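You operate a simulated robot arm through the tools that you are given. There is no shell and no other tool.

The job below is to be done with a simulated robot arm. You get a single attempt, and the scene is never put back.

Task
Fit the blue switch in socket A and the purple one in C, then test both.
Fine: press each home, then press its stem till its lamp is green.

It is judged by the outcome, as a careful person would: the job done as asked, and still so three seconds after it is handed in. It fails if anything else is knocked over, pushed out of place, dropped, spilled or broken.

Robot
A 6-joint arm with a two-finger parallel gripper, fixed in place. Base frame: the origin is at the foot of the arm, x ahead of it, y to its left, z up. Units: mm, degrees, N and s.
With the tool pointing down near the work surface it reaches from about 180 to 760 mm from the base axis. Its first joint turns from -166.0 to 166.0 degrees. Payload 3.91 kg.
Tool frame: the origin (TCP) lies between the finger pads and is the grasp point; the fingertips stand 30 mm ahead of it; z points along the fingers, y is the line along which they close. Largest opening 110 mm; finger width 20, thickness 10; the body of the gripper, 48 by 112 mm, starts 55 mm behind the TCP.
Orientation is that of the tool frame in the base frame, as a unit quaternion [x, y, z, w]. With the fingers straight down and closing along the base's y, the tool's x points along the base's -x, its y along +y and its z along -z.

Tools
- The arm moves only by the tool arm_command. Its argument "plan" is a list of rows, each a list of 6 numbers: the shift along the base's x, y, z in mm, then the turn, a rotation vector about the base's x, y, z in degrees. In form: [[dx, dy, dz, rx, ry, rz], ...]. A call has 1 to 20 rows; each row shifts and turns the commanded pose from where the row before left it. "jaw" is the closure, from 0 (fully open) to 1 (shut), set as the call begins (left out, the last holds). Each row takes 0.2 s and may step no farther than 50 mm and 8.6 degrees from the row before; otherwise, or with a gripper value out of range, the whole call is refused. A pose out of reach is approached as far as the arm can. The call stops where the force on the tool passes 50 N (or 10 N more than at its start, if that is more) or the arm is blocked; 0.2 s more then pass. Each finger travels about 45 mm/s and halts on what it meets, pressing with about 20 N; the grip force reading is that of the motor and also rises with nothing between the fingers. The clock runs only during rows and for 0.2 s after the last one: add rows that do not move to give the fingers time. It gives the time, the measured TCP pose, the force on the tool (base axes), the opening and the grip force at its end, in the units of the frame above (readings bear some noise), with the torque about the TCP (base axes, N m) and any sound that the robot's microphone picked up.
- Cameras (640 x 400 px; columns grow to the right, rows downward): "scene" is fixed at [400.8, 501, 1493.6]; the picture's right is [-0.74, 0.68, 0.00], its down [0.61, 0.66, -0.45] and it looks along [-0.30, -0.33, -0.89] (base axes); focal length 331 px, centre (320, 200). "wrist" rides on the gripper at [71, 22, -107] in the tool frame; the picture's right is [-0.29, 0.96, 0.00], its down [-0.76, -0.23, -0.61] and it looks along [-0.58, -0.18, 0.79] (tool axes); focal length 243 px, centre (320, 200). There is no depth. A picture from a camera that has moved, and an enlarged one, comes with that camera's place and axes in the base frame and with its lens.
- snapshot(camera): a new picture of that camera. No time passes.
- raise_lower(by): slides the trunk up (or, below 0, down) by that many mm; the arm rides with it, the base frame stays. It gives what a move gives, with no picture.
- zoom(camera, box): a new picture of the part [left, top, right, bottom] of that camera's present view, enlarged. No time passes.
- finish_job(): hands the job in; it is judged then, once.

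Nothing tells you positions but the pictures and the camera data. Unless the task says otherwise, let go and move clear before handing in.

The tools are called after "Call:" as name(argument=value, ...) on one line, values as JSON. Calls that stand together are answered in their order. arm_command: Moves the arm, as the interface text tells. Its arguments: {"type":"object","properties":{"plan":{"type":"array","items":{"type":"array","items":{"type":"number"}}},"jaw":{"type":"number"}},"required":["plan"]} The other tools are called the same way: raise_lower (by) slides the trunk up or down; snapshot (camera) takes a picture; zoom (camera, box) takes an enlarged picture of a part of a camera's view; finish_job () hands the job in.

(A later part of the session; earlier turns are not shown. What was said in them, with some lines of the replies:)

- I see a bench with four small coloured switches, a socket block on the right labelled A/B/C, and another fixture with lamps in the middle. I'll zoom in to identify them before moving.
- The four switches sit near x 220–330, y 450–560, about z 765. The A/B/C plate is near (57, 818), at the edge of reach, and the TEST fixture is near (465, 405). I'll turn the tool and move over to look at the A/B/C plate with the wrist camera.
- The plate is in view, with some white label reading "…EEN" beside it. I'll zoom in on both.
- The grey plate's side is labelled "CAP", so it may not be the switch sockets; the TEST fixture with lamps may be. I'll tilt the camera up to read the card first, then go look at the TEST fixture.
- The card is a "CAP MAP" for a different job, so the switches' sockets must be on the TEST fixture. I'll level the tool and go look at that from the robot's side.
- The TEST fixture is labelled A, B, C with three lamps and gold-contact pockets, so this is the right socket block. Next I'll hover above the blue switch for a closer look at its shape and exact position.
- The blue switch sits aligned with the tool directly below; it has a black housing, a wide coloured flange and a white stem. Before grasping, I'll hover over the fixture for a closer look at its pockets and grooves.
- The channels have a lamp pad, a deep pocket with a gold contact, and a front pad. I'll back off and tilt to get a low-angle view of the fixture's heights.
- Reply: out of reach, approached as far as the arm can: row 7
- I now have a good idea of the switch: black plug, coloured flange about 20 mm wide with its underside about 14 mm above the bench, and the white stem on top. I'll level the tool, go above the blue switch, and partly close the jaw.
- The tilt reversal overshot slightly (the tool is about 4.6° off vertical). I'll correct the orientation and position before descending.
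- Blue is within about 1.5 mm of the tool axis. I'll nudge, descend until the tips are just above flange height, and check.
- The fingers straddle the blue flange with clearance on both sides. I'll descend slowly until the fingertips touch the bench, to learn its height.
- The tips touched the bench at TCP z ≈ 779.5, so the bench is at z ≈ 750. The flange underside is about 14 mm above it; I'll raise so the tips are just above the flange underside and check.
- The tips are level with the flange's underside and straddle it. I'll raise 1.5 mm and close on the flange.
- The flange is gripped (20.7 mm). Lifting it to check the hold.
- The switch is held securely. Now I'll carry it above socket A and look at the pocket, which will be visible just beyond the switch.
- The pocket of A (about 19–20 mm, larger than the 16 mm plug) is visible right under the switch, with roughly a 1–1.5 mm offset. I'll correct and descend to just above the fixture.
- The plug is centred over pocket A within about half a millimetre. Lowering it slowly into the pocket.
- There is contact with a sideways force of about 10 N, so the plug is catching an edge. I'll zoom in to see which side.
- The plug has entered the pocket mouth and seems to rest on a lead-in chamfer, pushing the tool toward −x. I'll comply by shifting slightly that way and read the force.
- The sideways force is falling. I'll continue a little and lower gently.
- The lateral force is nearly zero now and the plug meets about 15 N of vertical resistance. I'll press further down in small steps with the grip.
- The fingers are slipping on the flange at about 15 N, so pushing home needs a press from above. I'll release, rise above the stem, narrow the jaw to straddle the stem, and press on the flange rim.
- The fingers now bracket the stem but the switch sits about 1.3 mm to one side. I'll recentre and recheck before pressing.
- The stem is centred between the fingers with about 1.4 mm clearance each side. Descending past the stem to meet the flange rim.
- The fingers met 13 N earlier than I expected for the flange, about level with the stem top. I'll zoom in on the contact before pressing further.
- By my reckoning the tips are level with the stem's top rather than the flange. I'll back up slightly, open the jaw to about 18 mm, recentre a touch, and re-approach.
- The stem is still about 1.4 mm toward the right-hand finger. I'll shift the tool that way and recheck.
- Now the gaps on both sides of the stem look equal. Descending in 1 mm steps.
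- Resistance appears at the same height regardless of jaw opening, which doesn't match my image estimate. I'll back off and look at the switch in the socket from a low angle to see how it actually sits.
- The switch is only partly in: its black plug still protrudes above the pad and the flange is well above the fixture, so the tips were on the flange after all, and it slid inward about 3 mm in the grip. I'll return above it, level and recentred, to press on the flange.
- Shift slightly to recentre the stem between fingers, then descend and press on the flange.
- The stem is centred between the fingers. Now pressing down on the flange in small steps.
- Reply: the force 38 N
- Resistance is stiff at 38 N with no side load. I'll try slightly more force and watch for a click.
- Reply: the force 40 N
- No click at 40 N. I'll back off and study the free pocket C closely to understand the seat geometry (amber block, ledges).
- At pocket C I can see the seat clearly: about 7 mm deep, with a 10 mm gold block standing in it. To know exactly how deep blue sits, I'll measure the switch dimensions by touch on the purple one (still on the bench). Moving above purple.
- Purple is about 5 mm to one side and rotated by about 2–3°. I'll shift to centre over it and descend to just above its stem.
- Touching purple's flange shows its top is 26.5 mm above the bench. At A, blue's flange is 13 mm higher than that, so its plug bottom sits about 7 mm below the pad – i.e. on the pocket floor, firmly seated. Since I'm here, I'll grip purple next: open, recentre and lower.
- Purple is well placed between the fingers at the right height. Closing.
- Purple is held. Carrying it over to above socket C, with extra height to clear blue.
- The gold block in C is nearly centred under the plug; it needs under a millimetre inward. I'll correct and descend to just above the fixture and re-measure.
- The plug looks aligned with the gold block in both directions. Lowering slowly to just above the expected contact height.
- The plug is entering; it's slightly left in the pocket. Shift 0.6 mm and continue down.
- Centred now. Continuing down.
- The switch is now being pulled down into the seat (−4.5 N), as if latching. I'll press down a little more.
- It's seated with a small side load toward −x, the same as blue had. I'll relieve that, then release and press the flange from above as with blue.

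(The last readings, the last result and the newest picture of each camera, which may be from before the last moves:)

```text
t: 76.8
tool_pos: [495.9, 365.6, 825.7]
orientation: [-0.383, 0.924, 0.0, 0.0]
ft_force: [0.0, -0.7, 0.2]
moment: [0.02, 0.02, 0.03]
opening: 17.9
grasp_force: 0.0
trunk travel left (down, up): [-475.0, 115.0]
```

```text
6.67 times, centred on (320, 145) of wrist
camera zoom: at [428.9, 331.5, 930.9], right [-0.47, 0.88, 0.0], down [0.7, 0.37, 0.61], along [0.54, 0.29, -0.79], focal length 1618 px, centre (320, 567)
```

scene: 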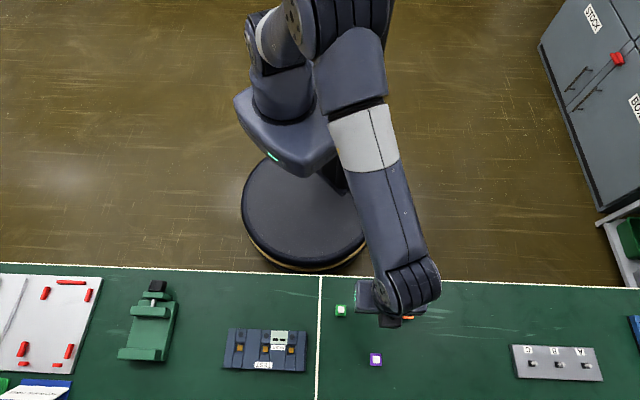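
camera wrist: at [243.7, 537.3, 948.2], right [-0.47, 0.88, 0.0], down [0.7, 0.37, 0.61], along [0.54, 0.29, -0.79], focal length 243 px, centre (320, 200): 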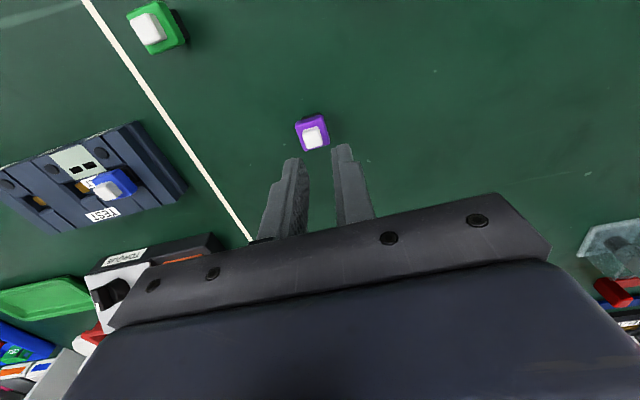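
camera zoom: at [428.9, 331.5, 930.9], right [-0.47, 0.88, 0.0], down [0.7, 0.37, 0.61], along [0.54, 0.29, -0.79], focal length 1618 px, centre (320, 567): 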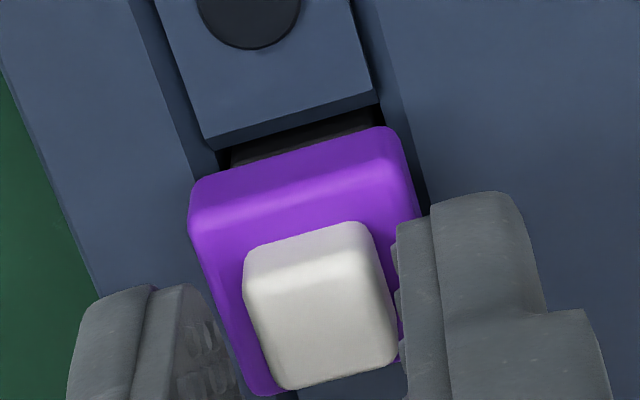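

Nearly centred; a small shift then press the flange down.

Call:
arm_command(plan=[[-0.6, 0.6, 0, 0, 0, 0], [0, 0, -2, 0, 0, 0], [0, 0, 0, 0, 0, 0], [0, 0, 0, 0, 0, 0]])

Call:
zoom(camera="wrist", box=[272, 115, 368, 175])

```text
t: 77.8
tool_pos: [496.0, 366.0, 823.0]
orientation: [-0.383, 0.924, 0.0, 0.001]
ft_force: [0.1, -0.4, -0.2]
moment: [0.01, -0.03, 0.0]
opening: 18.0
grasp_force: 0.0
trunk travel left (down, up): [-475.0, 115.0]
```

```text
6.67 times, centred on (320, 145) of wrist
camera zoom: at [428.5, 332.3, 928.6], right [-0.47, 0.88, 0.0], down [0.7, 0.37, 0.61], along [0.54, 0.29, -0.79], focal length 1618 px, centre (320, 567)
```

zoom: 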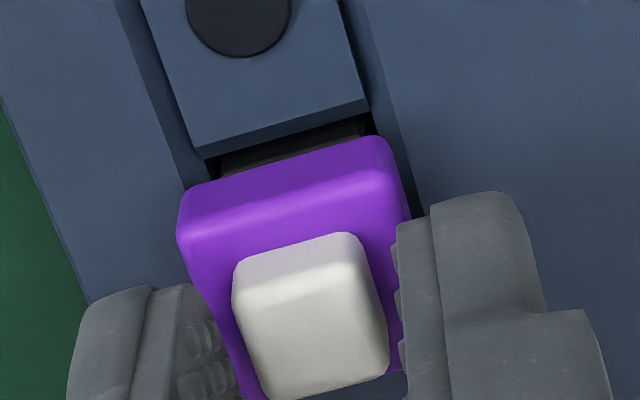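

Call:
arm_command(plan=[[0, 0, -1, 0, 0, 0], [0, 0, -1, 0, 0, 0], [0, 0, -1, 0, 0, 0], [0, 0, -1, 0, 0, 0], [0, 0, -1, 0, 0, 0], [0, 0, 0, 0, 0, 0]])

Call:
zoom(camera="wrist", box=[272, 115, 368, 175])

```text
t: 79.2
tool_pos: [495.3, 366.1, 817.8]
orientation: [-0.383, 0.924, 0.0, 0.001]
ft_force: [-0.7, 0.4, 2.2]
moment: [0.02, 0.0, -0.04]
opening: 18.1
grasp_force: 0.0
trunk travel left (down, up): [-475.0, 115.0]
```

```text
6.67 times, centred on (320, 145) of wrist
camera zoom: at [428.7, 331.9, 923.7], right [-0.47, 0.88, 0.0], down [0.7, 0.37, 0.61], along [0.54, 0.29, -0.79], focal length 1618 px, centre (320, 567)
```

zoom: 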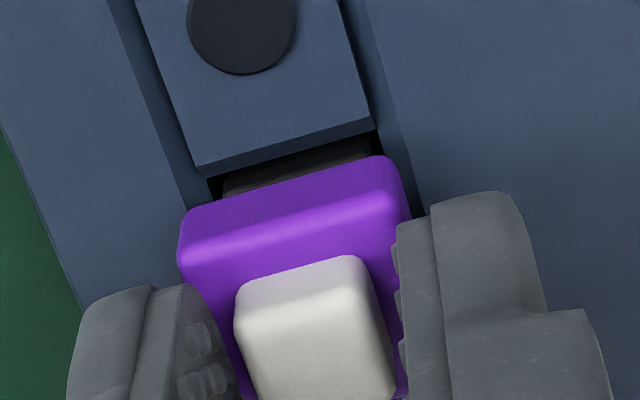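

Call:
arm_command(plan=[[0, 0, -0.7, 0, 0, 0], [0, 0, -0.7, 0, 0, 0], [0, 0, -0.7, 0, 0, 0], [0, 0, 0, 0, 0, 0]])

Call:
zoom(camera="wrist", box=[272, 115, 368, 175])

```text
t: 80.2
tool_pos: [494.9, 366.4, 819.1]
orientation: [-0.383, 0.924, 0.001, 0.002]
ft_force: [-0.5, -0.9, 14.6]
moment: [-0.06, -0.02, 0.05]
opening: 18.0
grasp_force: 0.0
trunk travel left (down, up): [-475.0, 115.0]
```

```text
6.67 times, centred on (320, 145) of wrist
camera zoom: at [428.3, 331.7, 923.0], right [-0.47, 0.88, 0.0], down [0.7, 0.37, 0.61], along [0.54, 0.29, -0.79], focal length 1618 px, centre (320, 567)
```

zoom: 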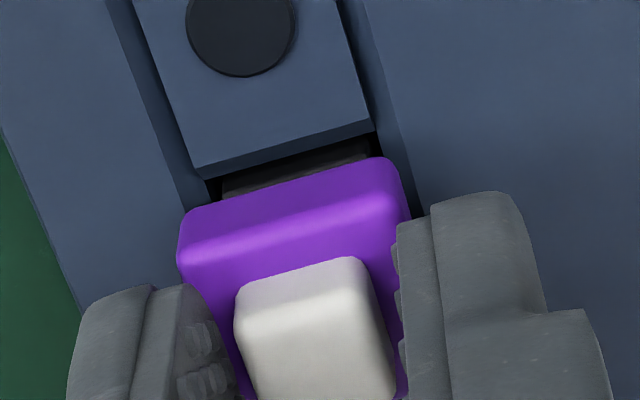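

Call:
arm_command(plan=[[0, 0, -0.6, 0, 0, 0], [0, 0, -0.6, 0, 0, 0], [0, 0, -0.6, 0, 0, 0], [0, 0, 0, 0, 0, 0], [0, 0, 0, 0, 0, 0]])

Call:
zoom(camera="wrist", box=[272, 115, 368, 175])

```text
t: 81.4
tool_pos: [494.1, 366.2, 817.3]
orientation: [-0.383, 0.924, 0.001, 0.004]
ft_force: [-2.6, -1.5, 37.3]
moment: [-0.01, 0.04, 0.0]
opening: 18.3
grasp_force: 0.0
trunk travel left (down, up): [-475.0, 115.0]
```

```text
6.67 times, centred on (320, 145) of wrist
camera zoom: at [428.0, 331.4, 922.5], right [-0.47, 0.88, 0.0], down [0.7, 0.37, 0.61], along [0.54, 0.29, -0.79], focal length 1618 px, centre (320, 567)
```

zoom: 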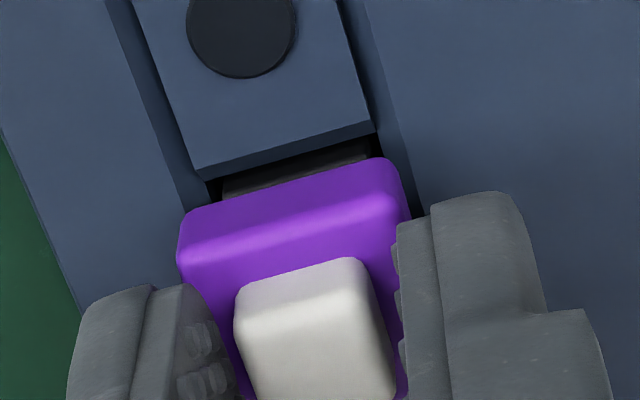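

Both switches stop hard at the same depth under about 40 N, so I take both as home. Now I'll rise, close the fingers and press purple's stem gently while watching lamp C.

Call:
arm_command(plan=[[0, 0, 4, 0, 0, 0], [0, 0, 7, 0, 0, 0], [0, 0, 7, 0, 0, 0], [0, 0, 0, 0, 0, 0]])

Call:
arm_command(plan=[[0, 0, 0, 0, 0, 0], [0, 0, 0, 0, 0, 0], [0, 0, 0, 0, 0, 0]], jaw=1.0)

Call:
snapshot(camera="wrist")

Call:
zoom(camera="wrist", box=[272, 95, 368, 175])

```text
t: 82.4
tool_pos: [494.7, 364.1, 832.4]
orientation: [-0.382, 0.924, 0.0, 0.0]
ft_force: [-0.6, 0.1, -0.4]
moment: [-0.02, -0.01, 0.0]
opening: 18.0
grasp_force: 0.1
trunk travel left (down, up): [-475.0, 115.0]
```

```text
t: 83.2
tool_pos: [494.7, 365.1, 832.6]
orientation: [-0.383, 0.924, 0.0, 0.0]
ft_force: [0.4, 0.0, -0.1]
moment: [0.01, 0.03, -0.02]
opening: 0.0
grasp_force: 20.2
trunk travel left (down, up): [-475.0, 115.0]
```

```text
taken
camera wrist: at [429.0, 331.0, 938.1], right [-0.47, 0.88, 0.0], down [0.7, 0.37, 0.61], along [0.54, 0.29, -0.79], focal length 243 px, centre (320, 200)
```

wrist: 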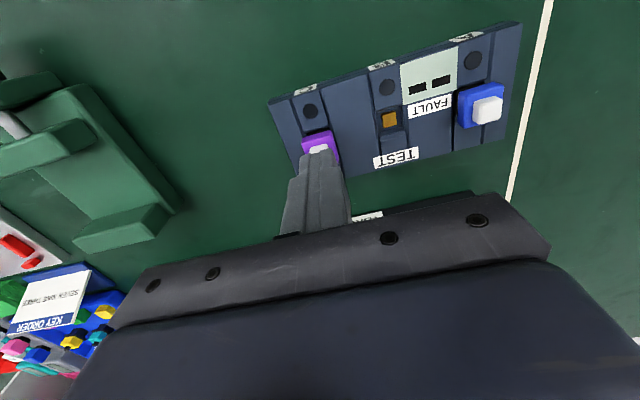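

```text
5.00 times, centred on (320, 135) of wrist
camera zoom: at [429.0, 331.0, 938.1], right [-0.47, 0.88, 0.0], down [0.7, 0.37, 0.61], along [0.54, 0.29, -0.79], focal length 1213 px, centre (320, 525)
```

zoom: 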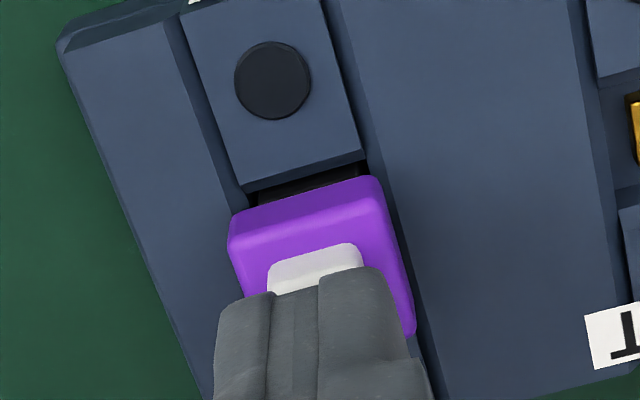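

Fingers are closed over the stem and lamp C is in view. Pressing slowly.

Call:
arm_command(plan=[[0, 0, -1.5, 0, 0, 0], [0, 0, -1.5, 0, 0, 0], [0, 0, -1.5, 0, 0, 0], [0, 0, -1, 0, 0, 0], [0, 0, -1, 0, 0, 0], [0, 0, 0, 0, 0, 0]])

Call:
zoom(camera="wrist", box=[272, 95, 368, 175])

```text
t: 84.6
tool_pos: [496.2, 367.4, 826.3]
orientation: [-0.382, 0.924, -0.001, 0.0]
ft_force: [-0.7, 0.5, 0.8]
moment: [0.03, 0.0, 0.01]
opening: 0.1
grasp_force: 19.9
trunk travel left (down, up): [-475.0, 115.0]
```

```text
5.00 times, centred on (320, 135) of wrist
camera zoom: at [429.2, 332.4, 931.3], right [-0.47, 0.88, 0.0], down [0.7, 0.37, 0.61], along [0.54, 0.29, -0.79], focal length 1213 px, centre (320, 525)
```

zoom: 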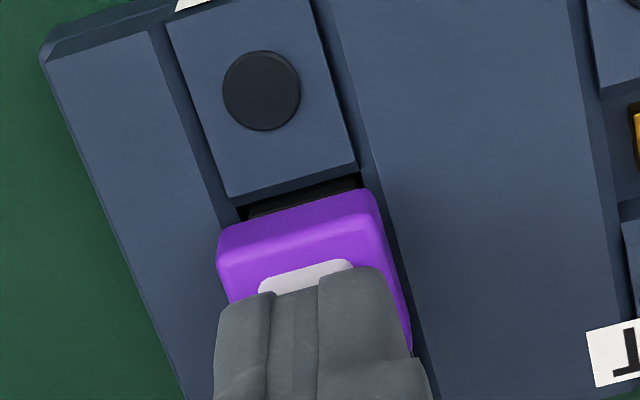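

Call:
arm_command(plan=[[0, 0, -0.8, 0, 0, 0], [0, 0, -0.8, 0, 0, 0], [0, 0, -0.8, 0, 0, 0], [0, 0, 0, 0, 0, 0]])

Call:
zoom(camera="wrist", box=[272, 95, 368, 175])

```text
t: 85.6
tool_pos: [493.5, 366.8, 823.2]
orientation: [-0.382, 0.924, 0.0, 0.0]
ft_force: [0.1, -0.6, 2.3]
moment: [0.02, -0.03, -0.01]
opening: 0.1
grasp_force: 19.8
trunk travel left (down, up): [-475.0, 115.0]
heard: click
```

```text
5.00 times, centred on (320, 135) of wrist
camera zoom: at [428.6, 332.1, 928.7], right [-0.47, 0.88, 0.0], down [0.7, 0.37, 0.61], along [0.54, 0.29, -0.79], focal length 1213 px, centre (320, 525)
```

zoom: 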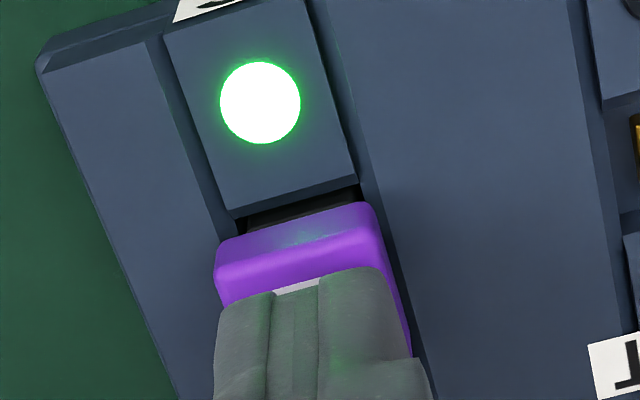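

A click, and lamp C lit green. I'll lift off and check whether it stays green and whether the FAULT panel changed.

Call:
arm_command(plan=[[0, 0, 3, 0, 0, 0], [0, 0, 10, 0, 0, 0], [0, 0, 15, 0, 0, 0], [0, 0, 0, 0, 0, 0], [0, 0, 0, 0, 0, 0]])

Call:
snapshot(camera="wrist")

Call:
zoom(camera="wrist", box=[260, 10, 540, 185])

```text
t: 86.8
tool_pos: [494.7, 365.4, 852.0]
orientation: [-0.383, 0.924, 0.0, 0.0]
ft_force: [-0.9, -0.7, 1.3]
moment: [0.02, -0.01, -0.02]
opening: 0.2
grasp_force: 19.7
trunk travel left (down, up): [-475.0, 115.0]
```

```text
taken
camera wrist: at [429.3, 331.8, 956.5], right [-0.47, 0.88, 0.0], down [0.7, 0.37, 0.61], along [0.54, 0.29, -0.79], focal length 243 px, centre (320, 200)
```

wrist: 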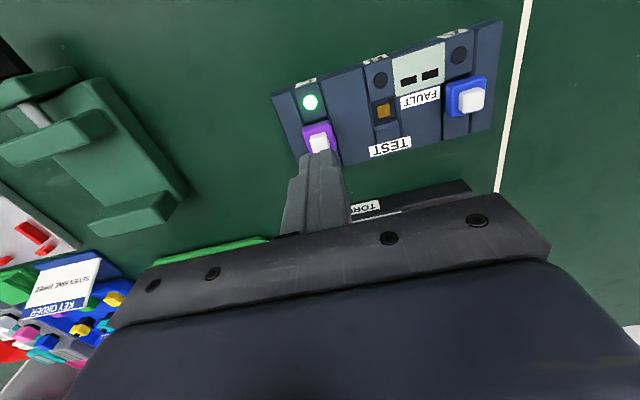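

```text
2.29 times, centred on (400, 98) of wrist
camera zoom: at [429.3, 331.8, 956.5], right [-0.47, 0.88, 0.0], down [0.7, 0.37, 0.61], along [0.54, 0.29, -0.79], focal length 555 px, centre (137, 434)
```

zoom: 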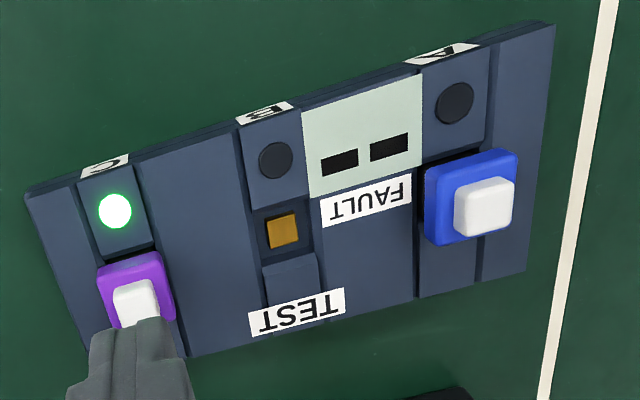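

Lamp C stays green and FAULT is dark. Now moving over blue's stem at A.

Call:
arm_command(plan=[[-24.1, 25, 0, 0, 0, 0], [-24.1, 25, 0, 0, 0, 0], [-24.1, 25, 0, 0, 0, 0], [0, 0, -10, 0, 0, 0], [0, 0, -9, 0, 0, 0], [0, 0, 0, 0, 0, 0], [0, 0, 0, 0, 0, 0]])

Call:
zoom(camera="wrist", box=[272, 95, 368, 175])

```text
t: 88.4
tool_pos: [421.0, 441.7, 831.0]
orientation: [-0.383, 0.924, 0.0, -0.001]
ft_force: [-0.4, 0.5, 0.3]
moment: [0.0, 0.0, 0.0]
opening: 0.1
grasp_force: 19.8
trunk travel left (down, up): [-475.0, 115.0]
```

```text
5.00 times, centred on (320, 135) of wrist
camera zoom: at [355.5, 406.8, 937.0], right [-0.47, 0.88, 0.0], down [0.7, 0.37, 0.61], along [0.54, 0.29, -0.79], focal length 1213 px, centre (320, 525)
```

zoom: 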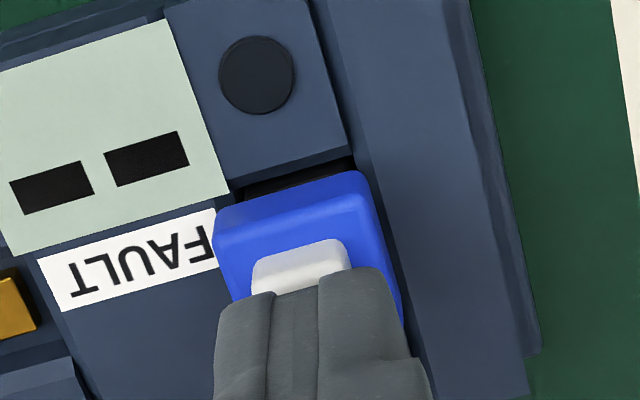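

Slight lateral correction, then press blue's stem slowly.

Call:
arm_command(plan=[[0.8, -0.8, 0, 0, 0, 0], [0, 0, -1.5, 0, 0, 0], [0, 0, -1.5, 0, 0, 0], [0, 0, -1, 0, 0, 0], [0, 0, -1, 0, 0, 0], [0, 0, 0, 0, 0, 0]])

Call:
arm_command(plan=[[0, 0, -0.8, 0, 0, 0], [0, 0, -0.8, 0, 0, 0], [0, 0, -0.8, 0, 0, 0], [0, 0, 0, 0, 0, 0]])

Call:
zoom(camera="wrist", box=[272, 95, 368, 175])

```text
t: 89.8
tool_pos: [423.9, 440.1, 828.4]
orientation: [-0.383, 0.924, -0.001, 0.001]
ft_force: [0.3, -0.6, -1.0]
moment: [0.0, -0.01, 0.05]
opening: 0.3
grasp_force: 20.0
trunk travel left (down, up): [-475.0, 115.0]
```

```text
t: 90.8
tool_pos: [423.6, 439.2, 824.7]
orientation: [-0.382, 0.924, 0.0, 0.0]
ft_force: [-0.2, 0.6, 1.2]
moment: [-0.04, 0.0, 0.02]
opening: 0.0
grasp_force: 20.0
trunk travel left (down, up): [-475.0, 115.0]
```

```text
5.00 times, centred on (320, 135) of wrist
camera zoom: at [357.2, 405.9, 930.1], right [-0.47, 0.88, 0.0], down [0.7, 0.37, 0.61], along [0.54, 0.29, -0.79], focal length 1213 px, centre (320, 525)
```

zoom: 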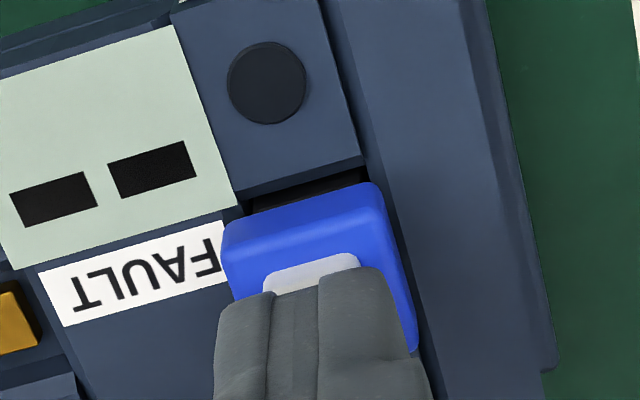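

Call:
arm_command(plan=[[0, 0, -0.8, 0, 0, 0], [0, 0, -0.8, 0, 0, 0], [0, 0, 0, 0, 0, 0]])

Call:
zoom(camera="wrist", box=[272, 95, 368, 175])

```text
t: 91.6
tool_pos: [423.9, 439.9, 823.7]
orientation: [-0.382, 0.924, -0.001, 0.0]
ft_force: [-1.1, -0.7, 0.9]
moment: [0.01, 0.01, -0.01]
opening: 0.1
grasp_force: 19.9
trunk travel left (down, up): [-475.0, 115.0]
heard: click
```

```text
5.00 times, centred on (320, 135) of wrist
camera zoom: at [357.5, 406.1, 928.5], right [-0.47, 0.88, 0.0], down [0.7, 0.37, 0.61], along [0.54, 0.29, -0.79], focal length 1213 px, centre (320, 525)
```

zoom: 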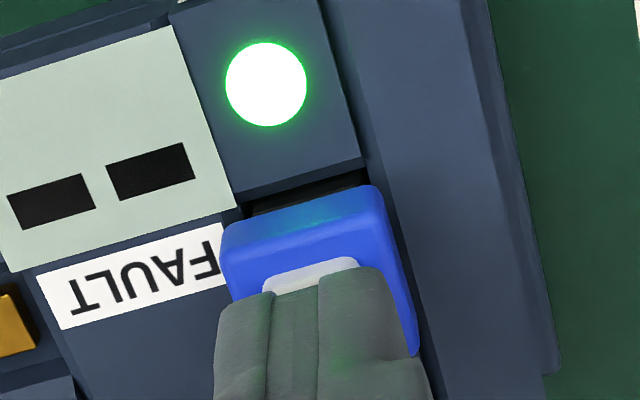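

Lamp A clicked to green as well. I'll lift off, move clear of the bench and check that both lamps stay green and nothing else was disturbed.

Call:
arm_command(plan=[[0, 0, 3, 0, 0, 0], [0, 0, 12, 0, 0, 0], [0, 0, 30, 0, 0, 0], [0, 0, 40, 0, 0, 0], [-30, -30, 20, 0, 0, 0], [-30, -30, 20, 0, 0, 0], [-30, -30, 20, 0, 0, 0], [-30, -30, 0, 0, 0, 0], [0, 0, 0, 0, 0, 0], [0, 0, 0, 0, 0, 0]])

Call:
snapshot(camera="wrist")

Call:
snapshot(camera="scene")

Call:
zoom(camera="scene", box=[200, 290, 440, 390])

```text
t: 93.8
tool_pos: [302.6, 318.3, 968.9]
orientation: [-0.383, 0.924, 0.0, 0.0]
ft_force: [-0.1, 0.5, -0.2]
moment: [0.0, 0.01, 0.01]
opening: 0.3
grasp_force: 20.4
trunk travel left (down, up): [-475.0, 115.0]
```

```text
taken
camera wrist: at [236.5, 285.6, 1073.3], right [-0.47, 0.88, 0.0], down [0.7, 0.37, 0.61], along [0.54, 0.29, -0.79], focal length 243 px, centre (320, 200)
```

wrist: 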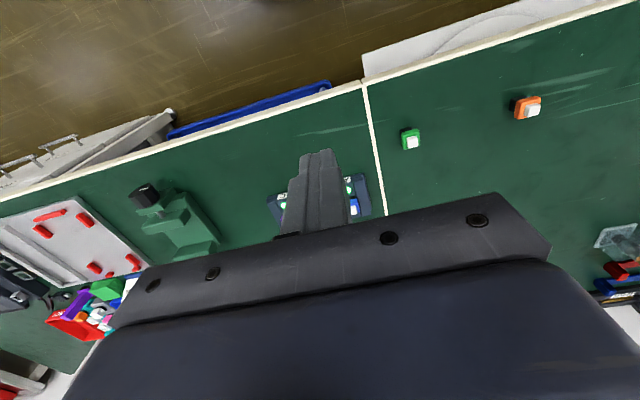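

```text
taken
```

scene: 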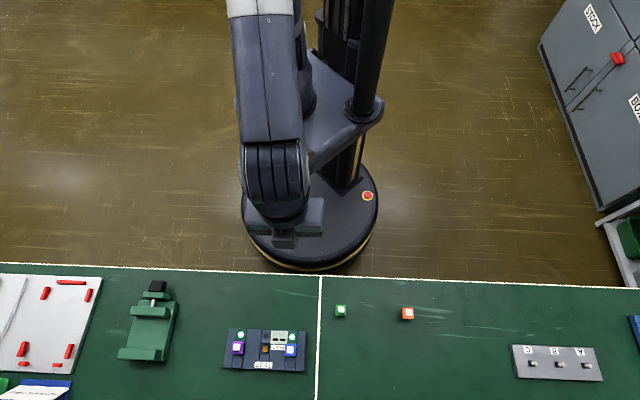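

```text
2.67 times, centred on (320, 340) of scene
camera zoom: at [400.8, 501.0, 1493.6], right [-0.74, 0.68, 0.0], down [0.61, 0.66, -0.45], along [-0.3, -0.33, -0.89], focal length 882 px, centre (320, -173)
```

zoom: 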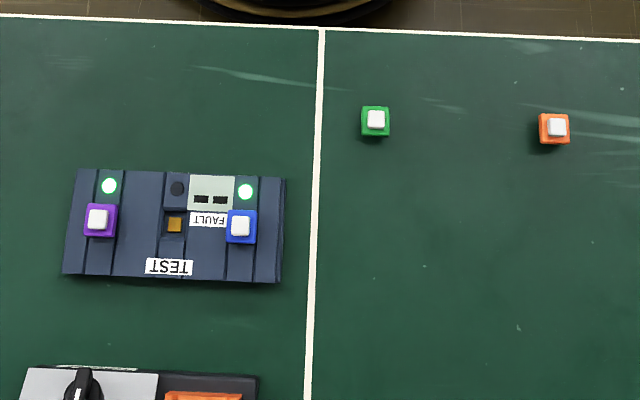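

Blue sits in A and purple in C. Both lamps stay green with FAULT dark, green and orange haven't moved, and the arm is clear, so I'm handing the job in.

Call:
finish_job()

```text
The job is handed in.
```

The blue switch is in socket A and the purple one is in socket C, and I've handed the job in. I pressed each home with about 40 N on its flange until it stopped. I then pressed each stem once; each clicked and its lamp turned green.

In the last picture before handing in:
- **Lamps:** both were still green with the arm lifted away, and the FAULT panel was dark.
- **Everything else:** the green and orange switches and the test fixture looked unmoved, and the arm was clear of the bench.

There was no click when I pressed the switches home, only when I pressed the stems. I judged them seated because both stopped at the same depth and their lamps then turned green.
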